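You operate a simulated robot arm through the tools that you are given. There is no shell and no other tool. Be economical: measure what you need, move in short steps, check, and stop when the job is done.

You run a simulated robot arm. Do the job below in one go: nothing can be reset, and whatever is moved stays where it is left.

TASK
Skim the oil off the tank and drain it.
Fine: turn the heater off first. Draw the skim bar to the gutter, park it again, then open the outlet lever. Shut it once the tank is empty. Where these are worked on the way, their far stop is far enough and under half their travel is too little: outlet lever.
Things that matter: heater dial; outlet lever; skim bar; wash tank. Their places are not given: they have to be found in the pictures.

It is judged by the outcome, as a careful person would: the job done as asked, and still so three seconds after it is handed in. It fails if anything else is knocked over, pushed out of place, dropped, spilled or broken.

THE ROBOT
A 7-joint arm with a two-finger parallel gripper, fixed in place. Base frame: the origin is at the foot of the arm, x ahead of it, y to its left, z up. Lengths are in m, angles in rad, forces in N, time in s.
Its first joint turns from -2.304 to 2.304 rad. Payload 3.91 kg.
Tool frame: the origin (TCP) lies between the finger pads and is the grasp point; the fingertips stand 0.03 m ahead of it; z points along the fingers, y is the line along which they close. The gripper opens to 0.11 m. The fingers are 0.02 m wide and 0.01 m thick; the gripper's body (0.048 by 0.112 m) begins 0.055 m behind the TCP.
Orientation is that of the tool frame in the base frame, as a unit quaternion [w, x, y, z]. With the fingers straight down and closing along the base's y, the tool's x points along the base's -x, its y along +y and its z along -z.

THE INTERFACE
- The arm moves only by the tool send_rows. Its arguments are lists of equal length, an entry for each row: "dp": the shift along the tool's x, y, z in m, a list of three; "rot": the turn, a rotation vector about the tool's x, y, z in rad, a list of three; "claw": the gripper command, from -1 (fully open) to 1 (shut), values between in proportion. In form: {"dp": [[x, y, z], ...], "rot": [[ax, ay, az], ...], "claw": [claw, ...]}. A call has 1 to 10 rows; each row shifts and turns the commanded pose from where the row before left it, along the tool's axes as they then stand. A row lasts 0.2 s, in which the tool goes at most 0.05 m and 0.15 rad; a call with a longer step from one row to the next is refused whole, and so is a gripper value outside its range. A pose out of reach is approached as far as the arm can. The call stops where the force on the tool passes 70 N (or 10 N more than at its start, if that is more) or the arm is blocked; 0.2 s more then pass. The fingers move at their own pace (about 0.108 m/s each) and stop on an object; they squeeze with about 33 N. The grip force told is the motor's: it shows also when the fingers shut on nothing. Time passes only in rows, and 0.2 s behind the last, so rows that do not move let the fingers close. The reply holds the time, the measured pose of the TCP, the force on the tool along the base axes, the opening and the grip force, in the units named above and with some noise, with the torque about the TCP (base axes, N m) and any sound that the robot's microphone picked up.
- Cameras (640 x 400 px; columns grow to the right, rows downward): "scene" is fixed at [0.0508, 0.6498, 1.652]; the picture's right is [0.10, -1.00, 0.00], its down [-0.81, -0.08, -0.59] and it looks along [0.58, 0.06, -0.81] (base axes); focal length 334 px, centre (320, 200). "wrist" rides on the gripper at [0.072, 0.017, -0.103] in the tool frame; the picture's right is [-0.23, 0.97, 0.00], its down [-0.76, -0.18, -0.62] and it looks along [-0.61, -0.14, 0.78] (tool axes); focal length 222 px, centre (320, 200).
- snapshot(camera): a new picture of that camera. No time passes.
- locate(camera, pixels): for up to 12 pixels [column, row] of the newest picture of that camera ("zoom" is the newest enlarged one), the place [x, y, z] in the base frame of the surface seen there, good to about 0.002 m. No time passes.
- close_up(camera, box): a new picture of the part [left, top, right, bottom] of that camera's present view, enlarged. No time passes.
- finish_job(): hands the job in; it is judged then, once.

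Keep the steps short. Do not move on a guess: measure, check each grasp and each placing, and mend mistakes. In all there are 80 turns and 34 pictures (those below and enlarged ones count). Leave the gripper open and the arm clear of the work at the hand-in unless told otherwise, and finish with a single line.

The tools are called after "Emit:" as name(argument=value, ...) on one line, values as JSON. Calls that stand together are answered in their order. send_rows: Moves the arm, as the interface text tells. Its arguments: {"type":"object","properties":{"dp":{"type":"array","items":{"type":"array","items":{"type":"number"}}},"rot":{"type":"array","items":{"type":"array","items":{"type":"number"}}},"claw":{"type":"array","items":{"type":"number"}}},"required":["dp","rot","claw"]} The other tools are called the same way: snapshot (camera) takes a picture; locate (camera, pixels) gives the place of the surface under pixels of a picture; close_up (camera, box) takes an enlarged picture of a part of a camera's view; finish_job () hands the job in.

At the start:

```text
t: 0.0
position: [0.6415, 0.2486, 1.2557]
orientation: [0.0, 0.0, 1.0, 0.0]
force: [-0.3, 0.4, 0.6]
torque: [-0.01, 0.03, -0.02]
grip_width: 0.11
gripper_force: 0.2
```

scene: 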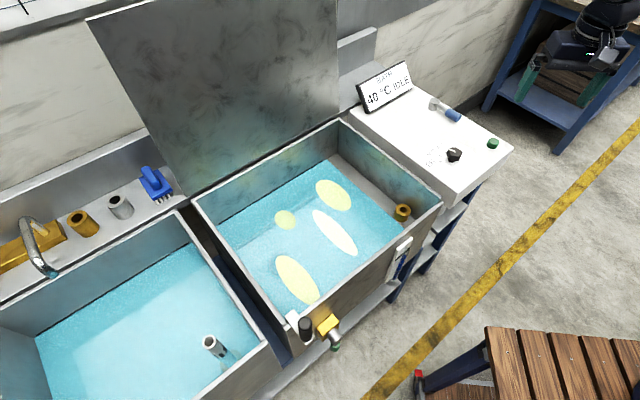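
wrist: 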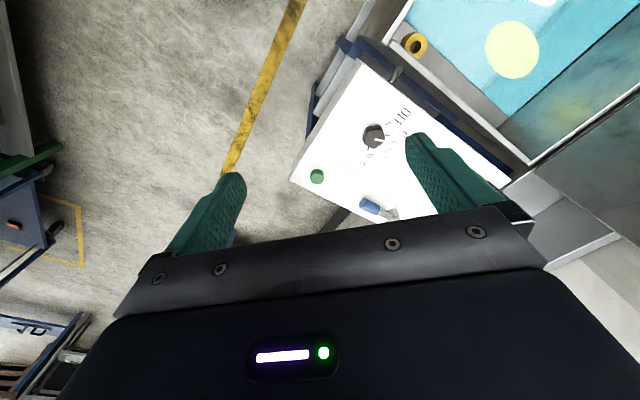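

I see the wash tank with oil patches in the centre, a control box with a dial near (454,154), and some kind of valve near (325,325). I'll enlarge these areas.

Emit:
close_up(camera="scene", box=[340, 50, 520, 165])

Emit:
close_up(camera="scene", box=[260, 180, 460, 360])

```text
3.48 times, centred on (430, 108) of scene
```

zoom: 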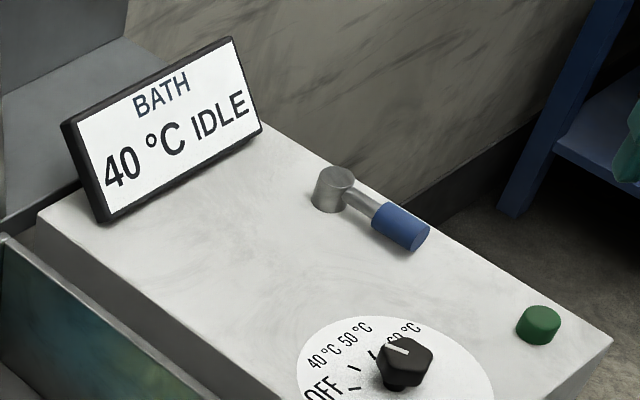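

```text
2.22 times, centred on (360, 270) of scene
```

zoom: 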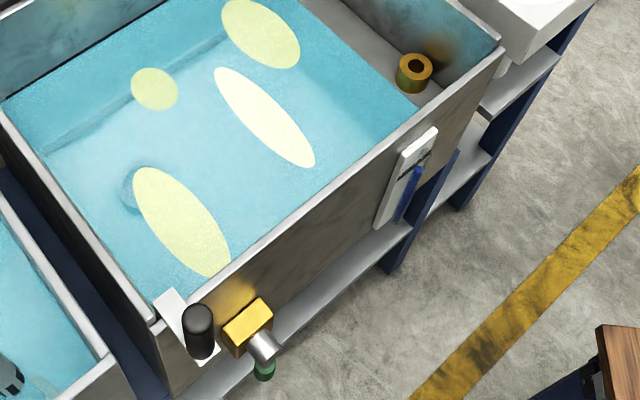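

Next I enlarge the dial, the front panel with the blue handle, and the corner with the black grip.

Emit:
close_up(camera="scene", box=[415, 125, 495, 175])

Emit:
close_up(camera="scene", box=[365, 225, 445, 285])

Emit:
close_up(camera="scene", box=[265, 290, 365, 360])

```text
8.00 times, centred on (455, 150) of scene
```

zoom: 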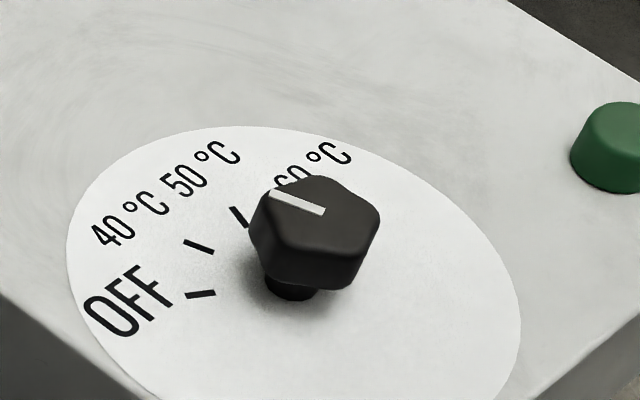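

```text
6.67 times, centred on (405, 255) of scene
```

zoom: 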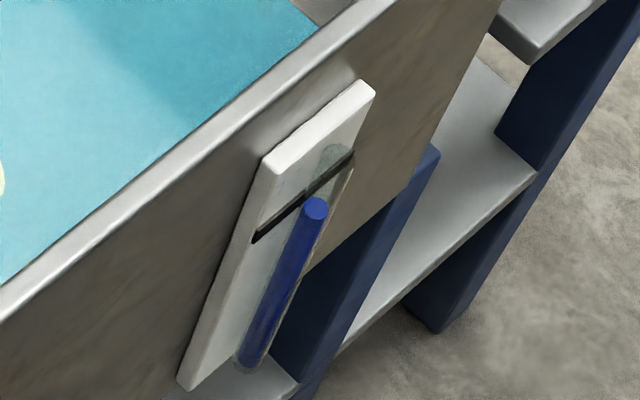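

```text
5.71 times, centred on (315, 325) of scene
```

zoom: 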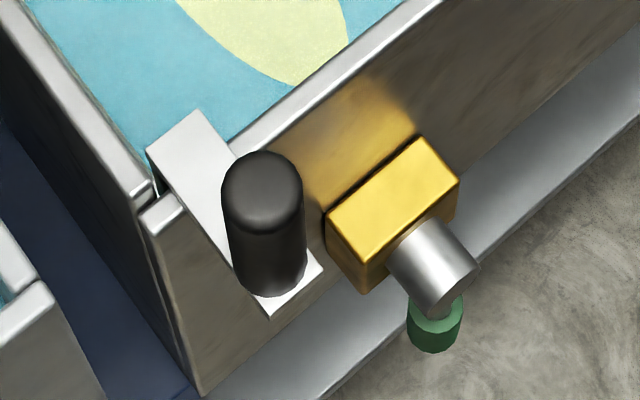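

The panel is a sight glass, the black grip sits on a skim bar plate, and the yellow block has a hub and a green-tipped lever. Now I measure places.

Emit:
locate(camera="zoom", pixels=[[262, 170], [262, 270], [195, 125], [270, 300], [155, 215], [410, 160], [350, 225], [440, 250], [435, 310], [432, 340], [380, 260], [240, 150]])

Emit:
locate(camera="scene", pixels=[[454, 153], [435, 103], [455, 116], [493, 143], [403, 211], [438, 204], [340, 122], [194, 197], [290, 360], [295, 275], [333, 195], [361, 175]])

```text
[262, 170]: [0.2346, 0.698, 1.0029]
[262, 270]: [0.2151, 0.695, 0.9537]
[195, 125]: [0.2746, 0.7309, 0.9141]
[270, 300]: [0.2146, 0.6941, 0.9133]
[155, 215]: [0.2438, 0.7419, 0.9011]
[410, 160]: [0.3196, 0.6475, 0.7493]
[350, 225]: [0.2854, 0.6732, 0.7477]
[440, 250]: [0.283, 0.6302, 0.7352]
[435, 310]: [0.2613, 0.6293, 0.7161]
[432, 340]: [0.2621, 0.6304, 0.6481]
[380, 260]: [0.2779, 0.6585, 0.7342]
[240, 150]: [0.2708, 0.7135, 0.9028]
```

```text
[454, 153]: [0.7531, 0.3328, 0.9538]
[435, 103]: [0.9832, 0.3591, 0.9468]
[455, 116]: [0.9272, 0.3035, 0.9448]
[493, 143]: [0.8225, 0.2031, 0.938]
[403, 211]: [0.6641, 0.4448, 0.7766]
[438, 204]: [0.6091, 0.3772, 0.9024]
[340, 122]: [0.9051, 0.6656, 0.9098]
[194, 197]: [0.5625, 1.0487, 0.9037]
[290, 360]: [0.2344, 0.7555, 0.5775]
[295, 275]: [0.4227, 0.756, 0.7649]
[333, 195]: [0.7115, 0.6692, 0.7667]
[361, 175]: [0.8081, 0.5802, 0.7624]
```

The tank is turned about 45° to my axes. I'll enlarge the wrist view of the dial and its lettering.

Emit:
close_up(camera="wrist", box=[290, 80, 450, 230])

```text
2.67 times, centred on (370, 155) of wrist
```

zoom: 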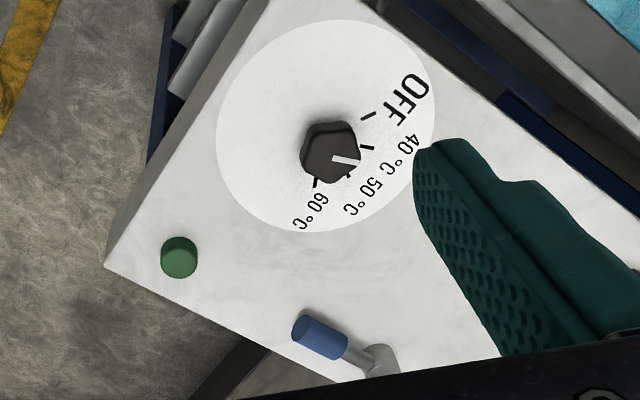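

The dial mark points somewhere near 40/50. I'll locate the ticks, the mark ends and the knob to compute angles.

Emit:
locate(camera="zoom", pixels=[[368, 115], [366, 148], [348, 176], [316, 182], [335, 157], [358, 162], [330, 140], [303, 152], [414, 98], [219, 120], [434, 110], [330, 231]])

```text
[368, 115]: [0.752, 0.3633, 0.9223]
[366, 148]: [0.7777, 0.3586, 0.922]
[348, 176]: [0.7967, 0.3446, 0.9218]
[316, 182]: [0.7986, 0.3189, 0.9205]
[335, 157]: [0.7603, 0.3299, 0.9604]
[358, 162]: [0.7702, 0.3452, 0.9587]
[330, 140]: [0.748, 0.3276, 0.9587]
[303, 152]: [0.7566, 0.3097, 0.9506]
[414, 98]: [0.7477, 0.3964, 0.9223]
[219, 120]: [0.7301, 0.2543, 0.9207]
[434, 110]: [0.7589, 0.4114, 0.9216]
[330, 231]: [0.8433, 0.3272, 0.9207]
```

Ticks fit a circle centred about (0.764, 0.329). The mark points at about 65°, the 40 °C tick, and OFF lies at about 109°, so I need roughly 45° counter-clockwise. I move above the knob now.

Emit:
send_rows(dp=[[-0.0202, 0.0134, 0.0293], [-0.0202, 0.0134, 0.0293], [-0.0202, 0.0134, 0.0293], [-0.0202, 0.0134, 0.0293], [-0.0202, 0.0134, 0.0293], [-0.0202, 0.0134, 0.0293], [0, 0, 0]], rot=[[0, 0, 0], [0, 0, 0], [0, 0, 0], [0, 0, 0], [0, 0, 0], [0, 0, 0], [0, 0, 0]], claw=[-1, -1, -1, -1, -1, -1, -1])

Emit:
snapshot(camera="wrist")

```text
t: 1.6
position: [0.7632, 0.3297, 1.0785]
orientation: [0.0, 0.0, 1.0, -0.001]
force: [-0.4, 0.2, 0.4]
torque: [-0.01, -0.01, 0.02]
grip_width: 0.11
gripper_force: 0.1
```

```text
25 pictures are left
```

wrist: 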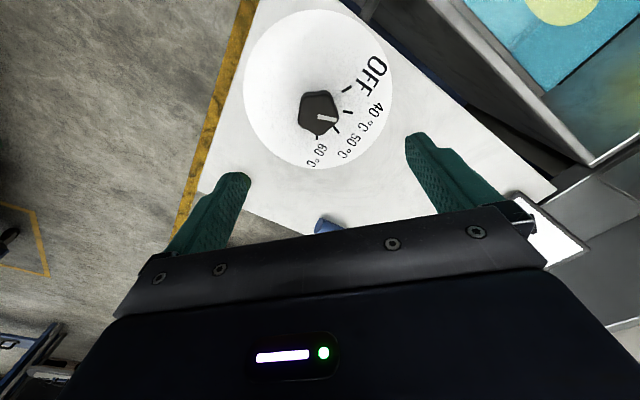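

The knob sits at (319,113) between the fingers. I'll locate its edges to centre exactly.

Emit:
locate(camera="wrist", pixels=[[302, 95], [325, 92], [336, 112], [335, 127], [318, 133], [300, 122], [319, 117], [334, 119], [346, 91], [348, 112], [335, 130], [320, 108]])

```text
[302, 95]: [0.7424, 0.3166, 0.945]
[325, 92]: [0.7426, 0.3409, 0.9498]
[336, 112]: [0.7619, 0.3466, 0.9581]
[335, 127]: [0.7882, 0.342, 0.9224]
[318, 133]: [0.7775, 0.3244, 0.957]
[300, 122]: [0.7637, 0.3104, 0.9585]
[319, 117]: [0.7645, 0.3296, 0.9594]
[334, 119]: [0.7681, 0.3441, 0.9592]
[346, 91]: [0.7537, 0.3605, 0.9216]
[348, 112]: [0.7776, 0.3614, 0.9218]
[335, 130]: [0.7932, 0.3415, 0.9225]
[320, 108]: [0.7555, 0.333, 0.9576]
```

Knob centre is about (0.760, 0.329), top at 0.959. I go straight down so the tips sit at about 0.937.

Emit:
send_rows(dp=[[0.002, 0, 0.035], [0, 0, 0.035], [0, 0, 0.03], [0, 0, 0.012], [0, 0, 0], [0, 0, 0], [0, 0, 0], [0, 0, 0]], rot=[[0, 0, 0], [0, 0, 0], [0, 0, 0], [0, 0, 0], [0, 0, 0], [0, 0, 0], [0, 0, 0], [0, 0, 0]], claw=[-1, -1, -1, -1, 0, 1, 1, 1])

```text
t: 3.4
position: [0.7584, 0.3293, 0.9666]
orientation: [-0.001, 0.0, 1.0, 0.0]
force: [-1.7, -11.2, -3.0]
torque: [-0.32, -0.52, -0.03]
grip_width: 0.0414
gripper_force: 44.8
```

Gripped at 0.041 m. I turn about 45° counter-clockwise seen from above.

Emit:
send_rows(dp=[[0, 0, 0], [0, 0, 0], [0, 0, 0], [0, 0, 0], [0, 0, 0], [0, 0, 0], [0, 0, 0]], rot=[[0, 0, -0.13], [0, 0, -0.13], [0, 0, -0.13], [0, 0, -0.13], [0, 0, -0.13], [0, 0, -0.13], [0, 0, 0]], claw=[1, 1, 1, 1, 1, 1, 1])

Emit:
close_up(camera="scene", box=[340, 50, 520, 165])

```text
t: 5.0
position: [0.7605, 0.3292, 0.9675]
orientation: [0.0, -0.381, 0.925, 0.001]
force: [11.8, -11.8, -9.1]
torque: [0.54, -0.33, -0.64]
grip_width: 0.0415
gripper_force: 44.7
```

```text
3.48 times, centred on (430, 108) of scene
```

zoom: 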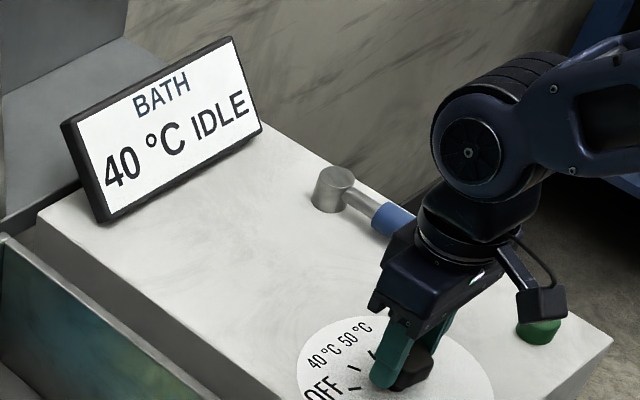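

Display unchanged; I open, rise, and look at the mark.

Emit:
send_rows(dp=[[0, 0, 0], [0, 0, 0], [0, 0, -0.03], [0, 0, -0.04], [0, 0, -0.04]], rot=[[0, 0, 0], [0, 0, 0], [0, 0, 0], [0, 0, 0], [0, 0, 0]], claw=[-0.3, -1, -1, -1, -1])

Emit:
snapshot(camera="wrist")

```text
t: 6.2
position: [0.7614, 0.3288, 1.0761]
orientation: [-0.001, -0.38, 0.925, 0.0]
force: [0.4, 0.6, -0.5]
torque: [-0.01, 0.02, -0.01]
grip_width: 0.1099
gripper_force: 0.1
```

```text
23 pictures are left
```

wrist: 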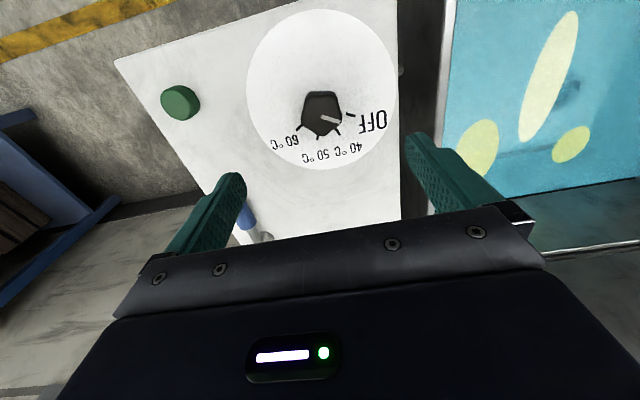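

Emit:
locate(camera="wrist", pixels=[[323, 117], [338, 121], [352, 115], [340, 131], [320, 138], [300, 127], [320, 113]])

Emit:
close_up(camera="wrist", box=[260, 70, 400, 160])

```text
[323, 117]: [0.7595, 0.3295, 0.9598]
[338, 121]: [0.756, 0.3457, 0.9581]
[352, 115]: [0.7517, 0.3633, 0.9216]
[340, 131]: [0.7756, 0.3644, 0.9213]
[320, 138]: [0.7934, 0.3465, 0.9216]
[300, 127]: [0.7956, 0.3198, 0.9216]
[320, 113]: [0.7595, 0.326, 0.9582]
```

```text
4.44 times, centred on (330, 115) of wrist
```

zoom: 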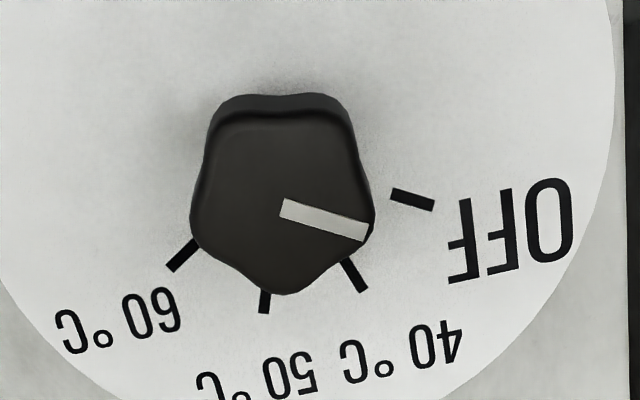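

The mark is parallel to the OFF tick, so the heater is off. I now rise and travel toward the black grip, with the fingers already closing along the front wall.

Emit:
send_rows(dp=[[0, 0, -0.045], [0, 0, -0.045], [0, 0, -0.04], [0.0084, 0.0456, 0], [0.0084, 0.0456, 0], [0.0084, 0.0456, 0], [0.0084, 0.0456, 0], [0.0084, 0.0456, 0], [0.0084, 0.0456, 0], [0.0084, 0.0456, 0]], rot=[[0, 0, 0], [0, 0, 0], [0, 0, 0], [0, 0, 0], [0, 0, 0], [0, 0, 0], [0, 0, 0], [0, 0, 0], [0, 0, 0], [0, 0, 0]], claw=[-1, -1, -1, -1, -1, -1, -1, -1, -1, -1])

Emit:
snapshot(camera="wrist")

```text
t: 8.4
position: [0.4911, 0.5134, 1.2101]
orientation: [0.0, -0.38, 0.925, 0.0]
force: [0.7, -0.3, -0.4]
torque: [0.03, 0.04, 0.03]
grip_width: 0.11
gripper_force: 0.0
```

```text
21 pictures are left
```

wrist: 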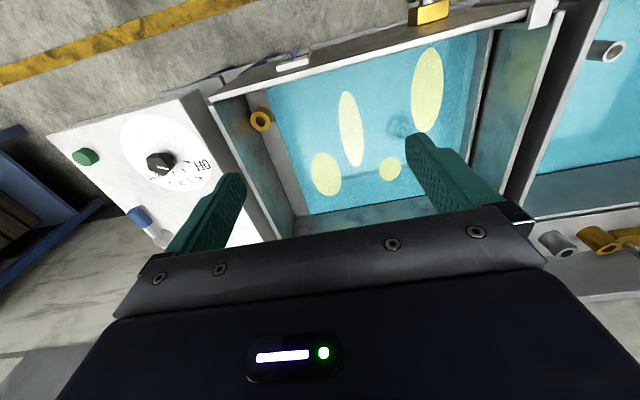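

From here the gutter with its brass drain is on the dial side, and the bar lies by the opposite wall. I continue toward the handle.

Emit:
send_rows(dp=[[0.0084, 0.0456, 0], [0.0084, 0.0456, 0], [0.0084, 0.0456, 0], [0.0084, 0.0456, 0], [0.0084, 0.0456, 0], [0.0084, 0.0456, 0], [0.0084, 0.0456, 0], [0, 0, 0]], rot=[[0, 0, 0], [0, 0, 0], [0, 0, 0], [0, 0, 0], [0, 0, 0], [0, 0, 0], [0, 0, 0], [0, 0, 0]], claw=[-1, -1, -1, -1, -1, -1, -1, -1])

Emit:
snapshot(camera="wrist")

```text
t: 10.2
position: [0.2255, 0.702, 1.2084]
orientation: [0.0, -0.381, 0.925, 0.001]
force: [0.1, -1.3, 0.8]
torque: [-0.01, -0.01, 0.0]
grip_width: 0.11
gripper_force: 0.0
```

```text
20 pictures are left
```

wrist: 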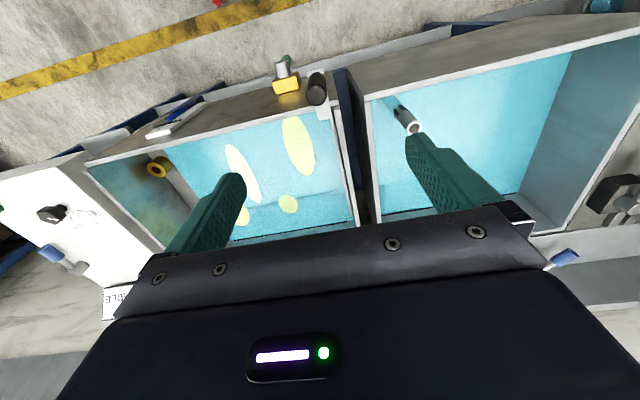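

I enlarge the handle and valve area.

Emit:
close_up(camera="wrist", box=[240, 40, 370, 130])

Emit:
locate(camera="wrist", pixels=[[320, 77], [318, 92], [287, 59], [282, 70], [287, 85], [565, 258], [345, 225], [325, 115], [355, 220], [50, 253]])

```text
4.44 times, centred on (305, 85) of wrist
```

zoom: 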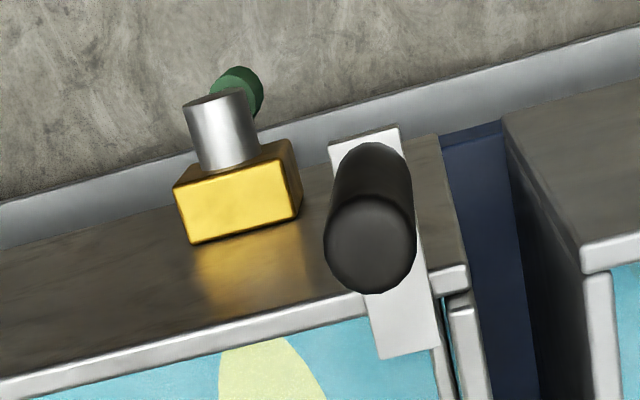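

```text
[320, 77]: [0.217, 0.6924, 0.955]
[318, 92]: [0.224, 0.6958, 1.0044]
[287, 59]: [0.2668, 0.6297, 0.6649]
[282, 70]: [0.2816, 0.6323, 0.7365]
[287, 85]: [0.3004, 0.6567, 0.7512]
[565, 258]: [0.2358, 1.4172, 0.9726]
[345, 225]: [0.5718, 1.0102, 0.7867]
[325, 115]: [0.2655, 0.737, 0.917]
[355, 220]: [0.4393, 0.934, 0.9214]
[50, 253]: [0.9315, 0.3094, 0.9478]
```

Black handle standing on a plate; the valve lever hangs down with a green tip. I'll locate the handle's top disc edges and lever details in this enlargement.

Emit:
locate(camera="zoom", pixels=[[370, 245], [332, 245], [410, 245], [370, 205], [370, 285], [335, 150], [396, 135], [383, 350], [432, 345], [225, 95], [250, 90], [233, 160]])

```text
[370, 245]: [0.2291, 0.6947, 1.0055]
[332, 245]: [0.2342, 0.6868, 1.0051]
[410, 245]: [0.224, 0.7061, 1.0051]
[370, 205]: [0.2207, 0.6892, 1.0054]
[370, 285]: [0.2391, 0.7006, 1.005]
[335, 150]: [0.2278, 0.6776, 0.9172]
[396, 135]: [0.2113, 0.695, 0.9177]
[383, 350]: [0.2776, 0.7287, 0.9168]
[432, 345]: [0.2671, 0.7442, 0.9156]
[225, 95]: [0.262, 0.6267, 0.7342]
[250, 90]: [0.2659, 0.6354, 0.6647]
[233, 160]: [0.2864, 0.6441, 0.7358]
```

Handle centre is (0.2295, 0.696), top 1.005. I lower over it and close.

Emit:
send_rows(dp=[[0.0014, -0.0071, 0.039], [0, 0, 0.04], [0, 0, 0.04], [0, 0, 0.04], [0, 0, 0.04], [0, 0, 0.036], [0, 0, 0], [0, 0, 0], [0, 0, 0], [0, 0, 0]], rot=[[0, 0, 0], [0, 0, 0], [0, 0, 0], [0, 0, 0], [0, 0, 0], [0, 0, 0], [0, 0, 0], [0, 0, 0], [0, 0, 0], [0, 0, 0]], claw=[-1, -1, -1, -1, -1, -1, 0, 1, 1, 1])

```text
t: 12.4
position: [0.2314, 0.6966, 0.9741]
orientation: [-0.001, -0.379, 0.925, 0.0]
force: [-1.9, -2.9, -4.5]
torque: [1.25, 0.1, -0.1]
grip_width: 0.0277
gripper_force: 45.1
```

Gripped at 0.028 m. I try a short slide toward the gutter (tool -y).

Emit:
send_rows(dp=[[0, -0.02, 0], [0, -0.02, 0], [0, -0.02, 0]], rot=[[0, 0, 0], [0, 0, 0], [0, 0, 0]], claw=[1, 1, 1])

Emit:
snapshot(camera="scene")

```text
t: 13.2
position: [0.2729, 0.6539, 0.9745]
orientation: [0.0, -0.382, 0.924, 0.0]
force: [-8.4, -6.7, 1.3]
torque: [0.59, 0.35, -0.31]
grip_width: 0.0278
gripper_force: 44.6
```

```text
18 pictures are left
```

scene: 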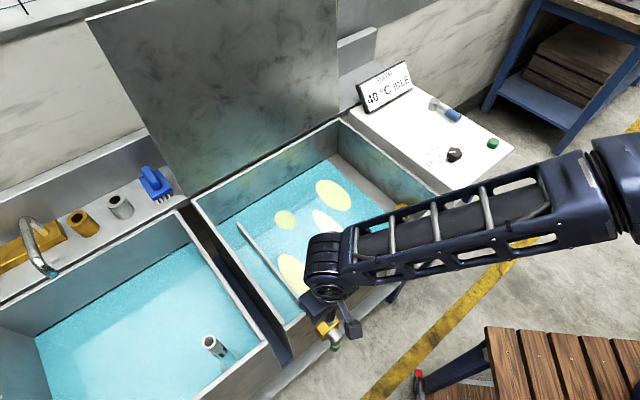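

The bar shows across the tank from (237,222) and it slides. I'll measure where the gutter edge is.

Emit:
locate(camera="scene", pixels=[[332, 163], [350, 182], [365, 195], [345, 160], [360, 172], [375, 190], [385, 205], [240, 226], [265, 253], [290, 280], [340, 196], [370, 180]])

```text
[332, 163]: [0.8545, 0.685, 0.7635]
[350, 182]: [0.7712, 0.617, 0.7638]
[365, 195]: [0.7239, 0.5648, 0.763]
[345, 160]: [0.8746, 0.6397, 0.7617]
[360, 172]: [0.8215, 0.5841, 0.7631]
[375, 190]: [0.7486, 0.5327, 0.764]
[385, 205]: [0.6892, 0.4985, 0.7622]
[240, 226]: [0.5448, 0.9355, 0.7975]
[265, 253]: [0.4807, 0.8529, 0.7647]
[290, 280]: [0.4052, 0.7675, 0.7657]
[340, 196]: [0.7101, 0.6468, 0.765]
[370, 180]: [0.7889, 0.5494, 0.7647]
```

Gutter edge is at about 0.385 m from here along the slide. I draw the bar steadily, correcting slightly outward.

Emit:
send_rows(dp=[[0.001, -0.025, 0], [0.001, -0.025, 0], [0, -0.025, 0], [0, -0.025, 0], [0, -0.025, 0], [0, -0.025, 0], [0, -0.025, 0], [0, -0.025, 0]], rot=[[0, 0, 0], [0, 0, 0], [0, 0, 0], [0, 0, 0], [0, 0, 0], [0, 0, 0], [0, 0, 0], [0, 0, 0]], claw=[1, 1, 1, 1, 1, 1, 1, 1])

```text
t: 15.0
position: [0.4143, 0.5091, 0.9737]
orientation: [0.0, -0.381, 0.925, 0.0]
force: [15.1, 16.0, 16.4]
torque: [-0.65, -1.11, -0.14]
grip_width: 0.0277
gripper_force: 45.3
```

Side load appeared (tool slightly too far out and low); I correct and continue.

Emit:
send_rows(dp=[[-0.0015, -0.02, -0.001], [-0.0005, -0.025, 0], [-0.0003, -0.025, 0], [-0.0003, -0.025, 0], [-0.0003, -0.025, 0]], rot=[[0, 0, 0], [0, 0, 0], [0, 0, 0], [0, 0, 0], [0, 0, 0]], claw=[1, 1, 1, 1, 1])

```text
t: 16.2
position: [0.5001, 0.4234, 0.9723]
orientation: [0.0, -0.38, 0.925, 0.0]
force: [-14.5, -13.6, 28.0]
torque: [0.67, 0.64, -0.03]
grip_width: 0.0278
gripper_force: 44.6
```

Up-force is 28 N; I ease up and outward a little, and continue in smaller steps.

Emit:
send_rows(dp=[[0.001, -0.015, -0.0025], [0.0003, -0.015, -0.0005], [0, -0.015, 0], [0, -0.01, 0]], rot=[[0, 0, 0], [0, 0, 0], [0, 0, 0], [0, 0, 0]], claw=[1, 1, 1, 1])

Emit:
snapshot(camera="scene")

```text
t: 17.2
position: [0.5387, 0.3848, 0.974]
orientation: [0.0, -0.38, 0.925, -0.001]
force: [1.3, 1.1, -34.8]
torque: [0.43, 0.64, 0.01]
grip_width: 0.028
gripper_force: 44.9
```

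```text
17 pictures are left
```

scene: 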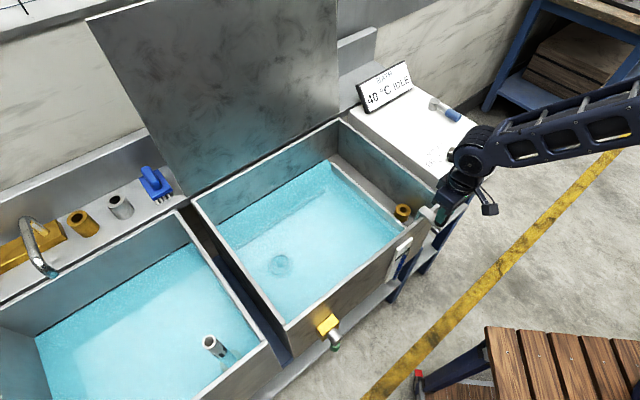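

No oil patches are left on the water and the bar is at the gutter. I enlarge to check, before easing the vertical load.

Emit:
close_up(camera="scene", box=[300, 130, 460, 250])

Emit:
send_rows(dp=[[0, -0.01, 0.0015], [0, -0.005, 0], [0, 0, 0]], rot=[[0, 0, 0], [0, 0, 0], [0, 0, 0]], claw=[1, 1, 1])

```text
3.33 times, centred on (380, 190) of scene
```

zoom: 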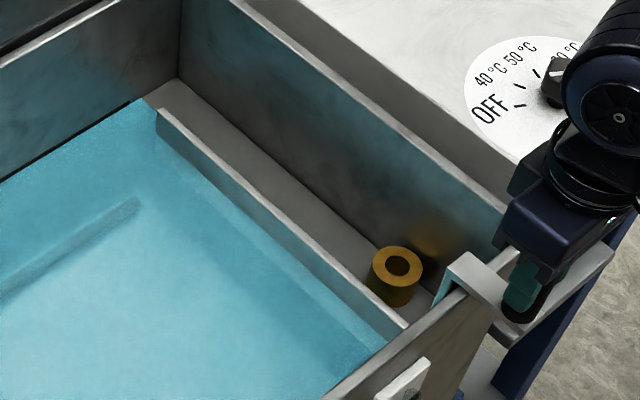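

```text
t: 17.7
position: [0.5379, 0.3841, 0.9748]
orientation: [0.0, -0.387, 0.922, 0.003]
force: [-5.9, 17.3, -4.7]
torque: [-1.56, -1.94, 0.08]
grip_width: 0.028
gripper_force: 44.4
stopped in row 2: the force on the tool passed its limit at 78 N (the readings are from after the stop); the commanded pose is now the measured one
```

The bar hit its far stop at the gutter (78 N stop). Oil is skimmed. Now I slide it back toward its parking place, restoring the yaw.

Emit:
send_rows(dp=[[0, 0.01, 0], [0, 0.025, 0], [0, 0.025, 0], [0, 0.025, 0], [0, 0.025, 0], [0, 0.025, 0], [0, 0.025, 0], [0, 0.025, 0]], rot=[[0, 0, 0.0147], [0, 0, 0], [0, 0, 0], [0, 0, 0], [0, 0, 0], [0, 0, 0], [0, 0, 0], [0, 0, 0]], claw=[1, 1, 1, 1, 1, 1, 1, 1])

```text
t: 19.5
position: [0.4089, 0.5123, 0.9767]
orientation: [-0.001, -0.379, 0.925, 0.001]
force: [-4.1, -6.4, -16.5]
torque: [-1.48, -0.52, 0.18]
grip_width: 0.0281
gripper_force: 45.2
```

Sliding well. I continue back, easing down 1 mm.

Emit:
send_rows(dp=[[0, 0.025, 0.001], [-0.0003, 0.025, 0], [-0.0003, 0.025, 0], [-0.0003, 0.025, 0], [-0.0003, 0.025, 0], [-0.0003, 0.025, 0], [-0.0003, 0.025, 0], [-0.0003, 0.025, 0]], rot=[[0, 0, 0], [0, 0, 0], [0, 0, 0], [0, 0, 0], [0, 0, 0], [0, 0, 0], [0, 0, 0], [0, 0, 0]], claw=[1, 1, 1, 1, 1, 1, 1, 1])

```text
t: 21.3
position: [0.2711, 0.6583, 0.9783]
orientation: [0.0, -0.379, 0.926, 0.003]
force: [-21.0, -21.8, -0.1]
torque: [-0.86, -1.44, 0.04]
grip_width: 0.0281
gripper_force: 45.2
```

Slightly too far inward; correct and finish the last 56 mm to the stop.

Emit:
send_rows(dp=[[0.002, 0.015, 0], [0.001, 0.015, 0], [0, 0.015, 0], [0, 0.008, 0], [0, 0.006, 0], [0, 0, 0]], rot=[[0, 0, 0], [0, 0, 0], [0, 0, 0], [0, 0, 0], [0, 0, 0], [0, 0, 0]], claw=[1, 1, 1, 1, 1, 1])

```text
t: 22.7
position: [0.2299, 0.6985, 0.9776]
orientation: [0.0, -0.378, 0.926, 0.003]
force: [26.3, 15.7, 18.2]
torque: [-1.43, -1.45, 0.04]
grip_width: 0.0279
gripper_force: 45.1
```

Back at its starting place. I open, rise clear and check.

Emit:
send_rows(dp=[[0, 0, 0], [0, 0, 0], [0, 0, 0], [0, 0, -0.04], [0, 0, -0.04], [0, 0, -0.045], [0, 0, -0.045], [0, 0, -0.04]], rot=[[0, 0, 0], [0, 0, 0], [0, 0, 0], [0, 0, 0], [0, 0, 0], [0, 0, 0], [0, 0, 0], [0, 0, 0]], claw=[-0.3, -1, -1, -1, -1, -1, -1, -1])

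Emit:
snapshot(camera="wrist")

```text
t: 24.5
position: [0.2293, 0.6992, 1.1881]
orientation: [-0.001, -0.379, 0.925, 0.003]
force: [0.8, 0.1, 0.0]
torque: [-0.01, -0.01, 0.02]
grip_width: 0.11
gripper_force: 0.1
```

```text
15 pictures are left
```

wrist: 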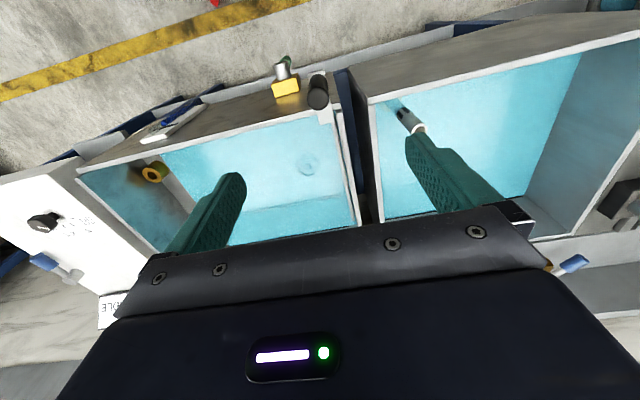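

Bar parked, oil gone. For the outlet lever I'll come from the outside with the tool tilted. First move out and sideways at this height, then tilt 60° about tool y.

Emit:
send_rows(dp=[[0.03, -0.02, 0], [0.03, -0.025, 0], [0.03, -0.025, 0], [0, 0, 0], [0, 0, 0], [0, 0, 0], [0, 0, 0], [0, 0, 0], [0, 0, 0], [0, 0, 0]], rot=[[0, 0, 0], [0, 0, 0], [0, 0, 0], [0, -0.15, 0], [0, -0.15, 0], [0, -0.15, 0], [0, -0.15, 0], [0, -0.15, 0], [0, -0.15, 0], [0, -0.15, 0]], claw=[-1, -1, -1, -1, -1, -1, -1, -1, -1, -1])

```text
t: 26.7
position: [0.2126, 0.5847, 1.1864]
orientation: [0.463, -0.326, 0.802, 0.192]
force: [-0.2, 0.1, 0.1]
torque: [-0.01, 0.01, 0.0]
grip_width: 0.1099
gripper_force: 0.1
```

Tilt is right (tool z points inward and 30° down). I descend outside the tank.

Emit:
send_rows(dp=[[0.0373, 0, 0.0215], [0.0373, 0, 0.0215], [0.0373, 0, 0.0215], [0.0373, 0, 0.0215], [0.0373, 0, 0.0215], [0.0373, 0, 0.0215], [0.0373, 0, 0.0215], [0.0373, 0, 0.0215], [0.0373, 0, 0.0215], [0, 0, 0]], rot=[[0, 0, 0], [0, 0, 0], [0, 0, 0], [0, 0, 0], [0, 0, 0], [0, 0, 0], [0, 0, 0], [0, 0, 0], [0, 0, 0], [0, 0, 0]], claw=[-1, -1, -1, -1, -1, -1, -1, -1, -1, -1])

Emit:
snapshot(camera="wrist")

```text
t: 28.9
position: [0.2141, 0.5864, 0.7983]
orientation: [0.463, -0.326, 0.801, 0.192]
force: [-0.3, -0.6, -1.0]
torque: [0.0, -0.03, 0.01]
grip_width: 0.1098
gripper_force: 0.1
```

```text
14 pictures are left
```

wrist: 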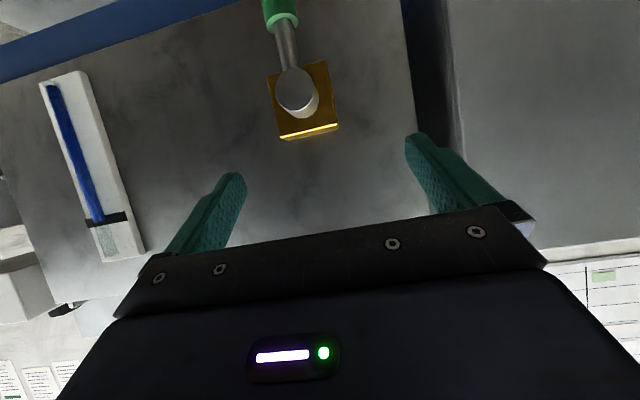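

Excellent view (upside down): the lever hangs from the hub, and the blue sight glass reads full. Locate the details.

Emit:
locate(camera="wrist", pixels=[[295, 90], [288, 50], [283, 22], [279, 6], [312, 112], [280, 125], [332, 125], [325, 65], [380, 60], [30, 85], [266, 6]])

```text
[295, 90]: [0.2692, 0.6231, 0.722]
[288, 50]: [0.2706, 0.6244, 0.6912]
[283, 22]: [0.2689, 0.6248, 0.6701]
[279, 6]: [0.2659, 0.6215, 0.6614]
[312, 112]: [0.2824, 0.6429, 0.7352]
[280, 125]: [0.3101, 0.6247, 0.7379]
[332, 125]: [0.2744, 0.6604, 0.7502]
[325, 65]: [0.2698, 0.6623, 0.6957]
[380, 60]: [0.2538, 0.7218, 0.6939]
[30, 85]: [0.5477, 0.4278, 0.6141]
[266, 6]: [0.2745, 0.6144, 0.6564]
```

Hub axis is at about (0.269, 0.623, 0.722), and the rod goes straight down to a green grip below 0.67. I lower 0.14 m and align sideways, staying outside, then look again.

Emit:
send_rows(dp=[[0.0304, -0.005, 0.0175], [0.0304, -0.006, 0.0175], [0.0304, 0, 0.0175], [0.0304, 0, 0.0175], [0, 0, 0]], rot=[[0, 0, 0], [0, 0, 0], [0, 0, 0], [0, 0, 0], [0, 0, 0]], claw=[-1, -1, -1, -1, -1])

Emit:
snapshot(camera="wrist")

```text
t: 30.1
position: [0.2189, 0.5818, 0.6579]
orientation: [0.463, -0.325, 0.802, 0.19]
force: [-0.2, -0.3, 0.5]
torque: [-0.01, 0.01, 0.02]
grip_width: 0.1102
gripper_force: 0.0
```

```text
13 pictures are left
```

wrist: 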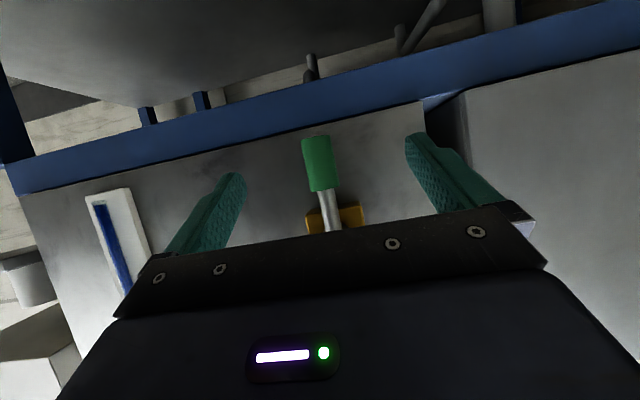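

Emit:
locate(camera="wrist", pixels=[[316, 140], [318, 165], [322, 187], [305, 165], [333, 165], [328, 205], [318, 128], [380, 150]])

```text
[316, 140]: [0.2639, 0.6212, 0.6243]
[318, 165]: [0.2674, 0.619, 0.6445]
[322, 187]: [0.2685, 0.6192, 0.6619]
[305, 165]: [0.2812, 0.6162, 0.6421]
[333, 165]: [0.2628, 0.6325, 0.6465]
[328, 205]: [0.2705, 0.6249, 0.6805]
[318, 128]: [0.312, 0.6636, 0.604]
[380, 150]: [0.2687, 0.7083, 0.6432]
```

Grip centre is about (0.2735, 0.626, 0.645). I advance onto it and close.

Emit:
send_rows(dp=[[-0.0236, -0.0067, 0], [0, 0, 0.025], [0, 0, 0.025], [0, 0, 0.017], [0, 0, 0], [0, 0, 0], [0, 0, 0], [0, 0, 0]], rot=[[0, 0, 0], [0, 0, 0], [0, 0, 0], [0, 0, 0], [0, 0, 0], [0, 0, 0], [0, 0, 0], [0, 0, 0]], claw=[-1, -1, -1, -1, 0, 1, 1, 1])

```text
t: 31.9
position: [0.2726, 0.6252, 0.6471]
orientation: [0.463, -0.327, 0.801, 0.192]
force: [-15.0, 27.5, -8.1]
torque: [-0.71, -0.55, 0.19]
grip_width: 0.0268
gripper_force: 45.1
```

Gripped (0.027 m). The lever pushes toward tool +y, hinting that it is against its stop on the other side. I try a small turn toward +y.

Emit:
send_rows(dp=[[0, 0.0077, 0], [0, 0.0077, 0], [0, 0.0077, 0]], rot=[[-0.05, 0, 0.087], [-0.05, 0, 0.087], [-0.05, 0, 0.087]], claw=[1, 1, 1])

```text
t: 32.7
position: [0.2583, 0.6387, 0.6495]
orientation: [0.409, -0.252, 0.821, 0.309]
force: [-10.4, -6.9, 23.1]
torque: [-0.42, -0.59, -0.13]
grip_width: 0.0272
gripper_force: 45.0
```

It turns freely this way. I continue along the arc.

Emit:
send_rows(dp=[[-0.0015, 0.0092, -0.0015], [-0.0005, 0.0092, -0.0003], [-0.0005, 0.0092, -0.0003], [-0.0005, 0.0092, -0.0003]], rot=[[-0.06, 0, 0.104], [-0.06, 0, 0.104], [-0.06, 0, 0.104], [-0.06, 0, 0.104]], claw=[1, 1, 1, 1])

Emit:
snapshot(camera="scene")

```text
t: 33.7
position: [0.2265, 0.6709, 0.6837]
orientation: [0.334, -0.156, 0.829, 0.419]
force: [5.3, -22.9, -31.2]
torque: [1.51, 2.14, 0.29]
grip_width: 0.0385
gripper_force: 44.6
out of reach, approached as far as the arm can: row 3, 4
```

```text
12 pictures are left
```

scene: 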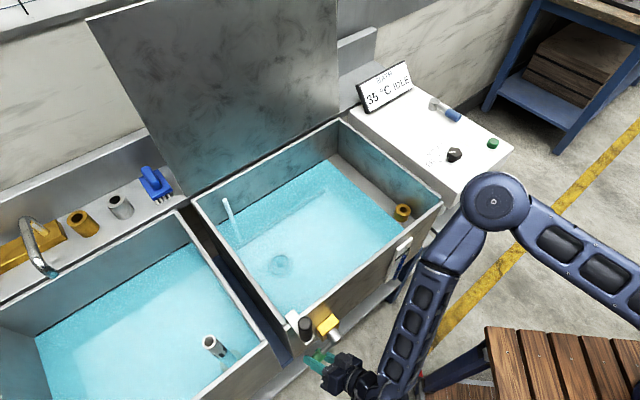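

Something light shows in the tank at (228,215), and the bath now reads 35 °C. I enlarge to understand before going on.

Emit:
close_up(camera="scene", box=[180, 110, 450, 370])

Emit:
locate(camera="scene", pixels=[[225, 202], [229, 215], [234, 230], [340, 196], [280, 265], [318, 355]])

```text
1.54 times, centred on (315, 240) of scene
```

zoom: 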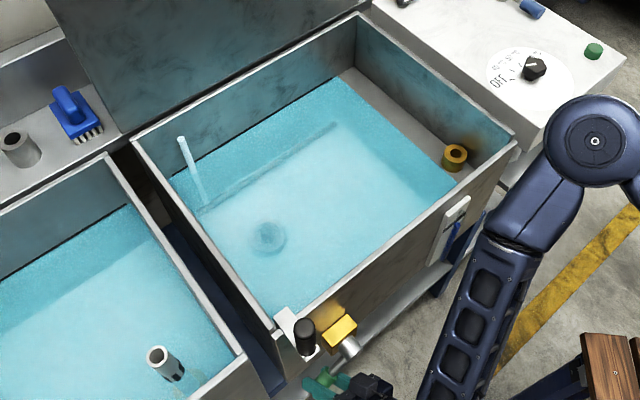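

```text
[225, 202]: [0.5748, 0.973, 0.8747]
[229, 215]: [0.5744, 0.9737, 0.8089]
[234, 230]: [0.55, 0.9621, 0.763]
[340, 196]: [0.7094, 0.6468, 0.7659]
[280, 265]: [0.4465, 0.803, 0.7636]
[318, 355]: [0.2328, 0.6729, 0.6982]
```

A stream is now falling into the tank at (0.574, 0.973), so this green lever is the fill valve, not the outlet. I close it again at once by reversing the arc.

Emit:
send_rows(dp=[[-0.0005, -0.0092, -0.0003], [-0.0005, -0.0092, -0.0003], [-0.0005, -0.0092, -0.0003], [0.0005, -0.0092, 0.0009], [-0.0003, -0.0077, -0.0002], [-0.0003, -0.0077, -0.0002], [-0.0003, -0.0077, -0.0002], [0, -0.002, 0]], rot=[[0.06, 0, -0.104], [0.06, 0, -0.104], [0.06, 0, -0.104], [0.06, 0, -0.104], [0.05, 0, -0.087], [0.05, 0, -0.087], [0.05, 0, -0.087], [0, 0, 0]], claw=[1, 1, 1, 1, 1, 1, 1, 1])

Emit:
snapshot(camera="scene")

```text
t: 35.5
position: [0.267, 0.6306, 0.6685]
orientation: [0.48, -0.354, 0.794, 0.121]
force: [17.5, 9.3, -8.3]
torque: [0.46, 0.14, 0.24]
grip_width: 0.0296
gripper_force: 44.7
```

```text
10 pictures are left
```

scene: 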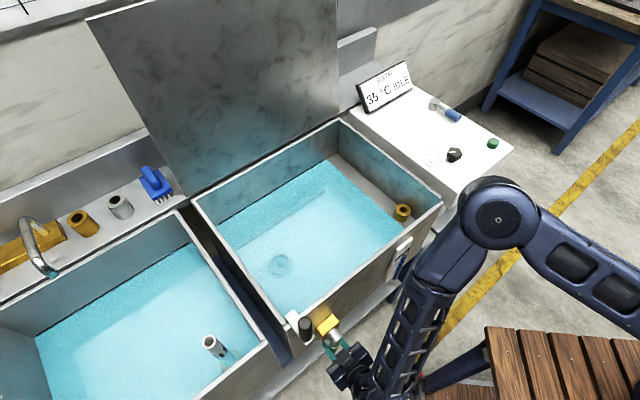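

The stream has stopped. The lever seems slightly short of its original place, so I press it a little more toward tool -y.

Emit:
send_rows(dp=[[0, -0.004, 0], [0, -0.004, 0], [0, -0.003, 0], [0, 0, 0]], rot=[[0, 0, 0], [0, 0, 0], [0, 0, 0], [0, 0, 0]], claw=[1, 1, 1, 1])

```text
t: 36.6
position: [0.27, 0.6266, 0.6714]
orientation: [0.477, -0.356, 0.793, 0.126]
force: [-1.4, 22.6, -18.5]
torque: [0.18, 0.67, 0.1]
grip_width: 0.0279
gripper_force: 44.9
stopped in row 4: the force on the tool passed its limit at 71 N (the readings are from after the stop); the commanded pose is now the measured one
```

It met its stop at s = -0.252, as before. I open, back straight out, and look.

Emit:
send_rows(dp=[[0, 0, 0], [0, 0, 0], [0, 0, 0], [0, 0, -0.03], [0, 0, -0.03], [0, 0, -0.03]], rot=[[0, 0, 0], [0, 0, 0], [0, 0, 0], [0, 0, 0], [0, 0, 0], [0, 0, 0]], claw=[-0.3, -1, -1, -1, -1, -1])

Emit:
snapshot(camera="wrist")

```text
t: 38.0
position: [0.21, 0.5737, 0.7171]
orientation: [0.478, -0.356, 0.793, 0.126]
force: [0.6, 1.0, -0.2]
torque: [0.0, 0.03, -0.04]
grip_width: 0.1095
gripper_force: 0.0
```

```text
9 pictures are left
```

wrist: 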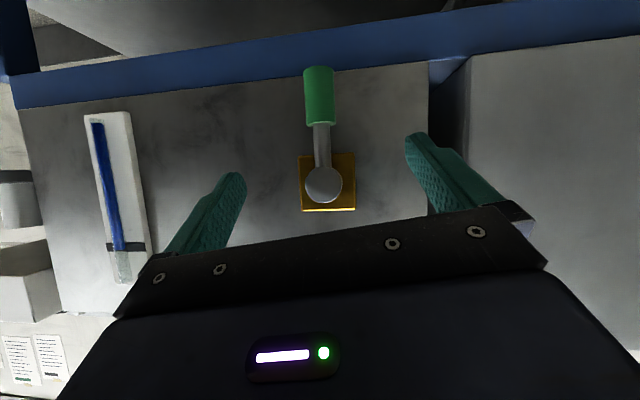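

The green lever hangs straight down again: closed. The outlet must be the blue-gripped lever on the control box. I climb clear first.

Emit:
send_rows(dp=[[-0.0382, -0.0063, -0.023], [-0.0382, -0.0063, -0.023], [-0.0382, -0.0063, -0.023], [-0.0382, -0.0063, -0.023], [-0.0382, -0.0063, -0.023], [-0.0382, -0.0063, -0.023], [-0.0382, -0.0063, -0.023], [-0.0382, -0.0063, -0.023], [-0.0382, -0.0063, -0.023], [-0.0382, -0.0063, -0.023]], rot=[[0, 0, 0], [0, 0, 0], [0, 0, 0], [0, 0, 0], [0, 0, 0], [0, 0, 0], [0, 0, 0], [0, 0, 0], [0, 0, 0], [0, 0, 0]], claw=[-1, -1, -1, -1, -1, -1, -1, -1, -1, -1])

Emit:
send_rows(dp=[[0, 0, 0], [0, 0, 0], [0, 0, 0], [0, 0, 0], [0, 0, 0], [0, 0, 0]], rot=[[-0.07, 0, 0.122], [0, 0.13, 0], [0, 0.13, 0], [0, 0.13, 0], [0, 0.13, 0], [0, 0, 0]], claw=[-1, -1, -1, -1, -1, -1])

```text
t: 40.2
position: [0.2098, 0.5751, 1.1695]
orientation: [0.478, -0.356, 0.793, 0.126]
force: [0.5, 0.8, -0.5]
torque: [0.0, 0.02, 0.01]
grip_width: 0.11
gripper_force: 0.1
```

```text
t: 41.6
position: [0.2108, 0.5758, 1.1695]
orientation: [0.233, -0.359, 0.899, 0.094]
force: [-0.4, 0.1, 0.1]
torque: [0.02, 0.01, -0.02]
grip_width: 0.1102
gripper_force: 0.0
```

Tilt is now 29°. I travel at height toward the blue lever on the control box.

Emit:
send_rows(dp=[[-0.01275, -0.04275, 0.0106], [-0.01275, -0.04275, 0.0106], [-0.01275, -0.04275, 0.0106], [-0.01275, -0.04275, 0.0106], [-0.01275, -0.04275, 0.0106], [-0.01275, -0.04275, 0.0106], [-0.01275, -0.04275, 0.0106], [-0.01275, -0.04275, 0.0106], [-0.01275, -0.04275, 0.0106], [-0.01275, -0.04275, 0.0106]], rot=[[0, 0, 0], [0, 0, 0], [0, 0, 0], [0, 0, 0], [0, 0, 0], [0, 0, 0], [0, 0, 0], [0, 0, 0], [0, 0, 0], [0, 0, 0]], claw=[-1, -1, -1, -1, -1, -1, -1, -1, -1, -1])

Emit:
send_rows(dp=[[-0.01275, -0.04275, 0.0106], [-0.01275, -0.04275, 0.0106], [-0.01275, -0.04275, 0.0106], [-0.01275, -0.04275, 0.0106], [-0.01275, -0.04275, 0.0106], [-0.01275, -0.04275, 0.0106], [0, 0, 0]], rot=[[0, 0, 0], [0, 0, 0], [0, 0, 0], [0, 0, 0], [0, 0, 0], [0, 0, 0], [0, 0, 0]], claw=[-1, -1, -1, -1, -1, -1, -1])

Emit:
snapshot(camera="wrist")

```text
t: 43.8
position: [0.6264, 0.3806, 1.1375]
orientation: [0.233, -0.361, 0.898, 0.094]
force: [-0.6, 1.3, -0.2]
torque: [-0.04, 0.0, -0.02]
grip_width: 0.1099
gripper_force: 0.1
```

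```text
t: 45.4
position: [0.8719, 0.2617, 1.1222]
orientation: [0.234, -0.358, 0.899, 0.093]
force: [-0.2, -0.3, -0.2]
torque: [0.01, 0.0, -0.02]
grip_width: 0.1099
gripper_force: 0.0
```

```text
8 pictures are left
```

wrist: 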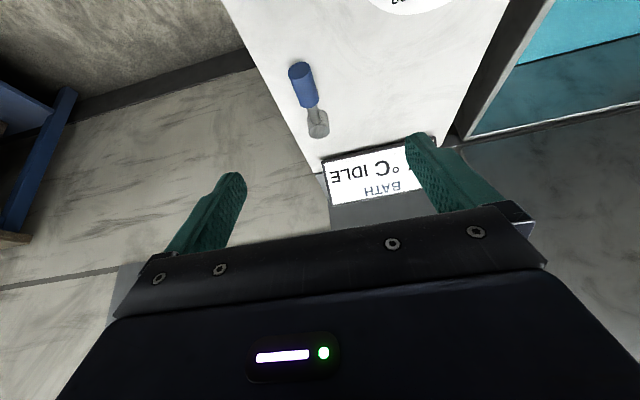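

Emit:
locate(camera="wrist", pixels=[[299, 68], [304, 85], [307, 104], [290, 80], [316, 84], [312, 113], [318, 122], [318, 132], [340, 100], [326, 120], [308, 127], [292, 101]])

```text
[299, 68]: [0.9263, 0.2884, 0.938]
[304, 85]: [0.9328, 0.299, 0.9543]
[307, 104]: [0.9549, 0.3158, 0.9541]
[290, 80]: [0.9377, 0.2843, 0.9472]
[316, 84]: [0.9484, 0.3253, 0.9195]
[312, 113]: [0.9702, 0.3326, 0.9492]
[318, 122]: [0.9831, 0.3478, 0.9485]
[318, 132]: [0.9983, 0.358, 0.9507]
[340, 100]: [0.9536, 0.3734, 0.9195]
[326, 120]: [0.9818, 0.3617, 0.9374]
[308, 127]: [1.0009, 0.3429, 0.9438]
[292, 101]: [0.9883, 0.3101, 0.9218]
```

Blue grip centre is about (0.940, 0.302, 0.942), hub at (0.992, 0.354). I align, come down along the tool axis and close on it.

Emit:
send_rows(dp=[[0.018, -0.019, 0], [0, 0, 0.0355], [0, 0, 0.0355], [0, 0, 0.0355], [0, 0, 0.0355], [0, 0, 0.0355], [0, 0, 0], [0, 0, 0], [0, 0, 0], [0, 0, 0]], rot=[[0, 0, 0], [0, 0, 0], [0, 0, 0], [0, 0, 0], [0, 0, 0], [0, 0, 0], [0, 0, 0], [0, 0, 0], [0, 0, 0], [0, 0, 0]], claw=[-1, -1, -1, -1, -1, -1, 0, 1, 1, 1])

```text
t: 47.6
position: [0.9353, 0.2982, 0.9563]
orientation: [0.232, -0.361, 0.898, 0.094]
force: [-29.1, 19.0, -3.0]
torque: [0.32, 0.42, 1.78]
grip_width: 0.0268
gripper_force: 45.2
```

The lever pushes toward tool +y again, so its closed stop lies on the other side. I turn it toward +y along its arc, a small step first.

Emit:
send_rows(dp=[[-0.0003, 0.008, 0.0002], [-0.0003, 0.008, 0.0002], [-0.0003, 0.008, 0.0002]], rot=[[0.0486, 0, 0.0874], [0.0486, 0, 0.0874], [0.0486, 0, 0.0874]], claw=[1, 1, 1])

```text
t: 48.4
position: [0.9219, 0.316, 0.9575]
orientation: [0.243, -0.221, 0.943, 0.057]
force: [-29.5, 1.4, -4.5]
torque: [-0.3, 0.91, 1.45]
grip_width: 0.0286
gripper_force: 45.3
```

It turns. I continue along the arc.

Emit:
send_rows(dp=[[0.0005, 0.0096, 0], [0, 0.0096, 0.0001], [-0.0003, 0.0096, 0.0002], [-0.0004, 0.0096, 0.0003], [-0.0004, 0.0096, 0.0003]], rot=[[0.058, 0, 0.105], [0.058, 0, 0.105], [0.058, 0, 0.105], [0.058, 0, 0.105], [0.058, 0, 0.105]], claw=[1, 1, 1, 1, 1])

Emit:
snapshot(camera="scene")

```text
t: 49.6
position: [0.9117, 0.3635, 0.9569]
orientation: [0.251, 0.066, 0.966, -0.014]
force: [-29.9, 19.7, -0.3]
torque: [0.43, 0.11, 1.58]
grip_width: 0.0294
gripper_force: 45.2
```

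```text
7 pictures are left
```

scene: 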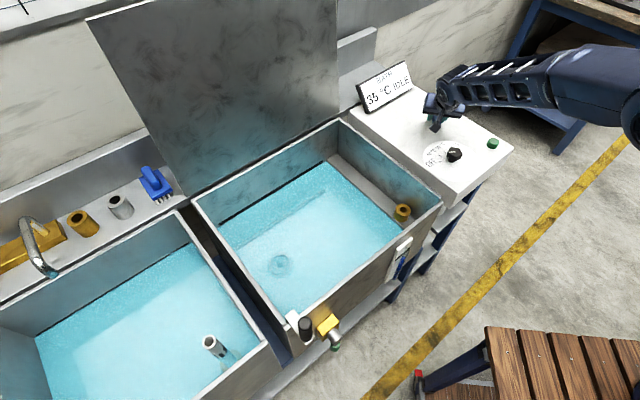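

Turned about 52° so far. I measure the water level and continue the turn toward the far stop.

Emit:
locate(camera="scene", pixels=[[340, 196], [300, 240], [320, 260], [260, 240]])

Emit:
send_rows(dp=[[-0.0002, 0.0096, 0.0001], [-0.0005, 0.0096, 0.0003], [-0.0005, 0.0096, 0.0003], [-0.0005, 0.0096, 0.0003], [-0.0005, 0.0096, 0.0003]], rot=[[0.058, 0, 0.105], [0.058, 0, 0.105], [0.058, 0, 0.105], [0.058, 0, 0.105], [0.058, 0, 0.105]], claw=[1, 1, 1, 1, 1])

```text
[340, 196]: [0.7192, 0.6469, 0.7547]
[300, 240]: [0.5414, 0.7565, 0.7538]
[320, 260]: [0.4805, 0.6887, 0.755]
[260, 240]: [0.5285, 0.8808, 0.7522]
```

```text
t: 50.8
position: [0.9332, 0.3959, 0.9583]
orientation: [0.234, 0.355, 0.9, -0.094]
force: [-43.7, -47.0, 4.6]
torque: [-0.92, 0.51, 0.35]
grip_width: 0.0331
gripper_force: 45.1
```

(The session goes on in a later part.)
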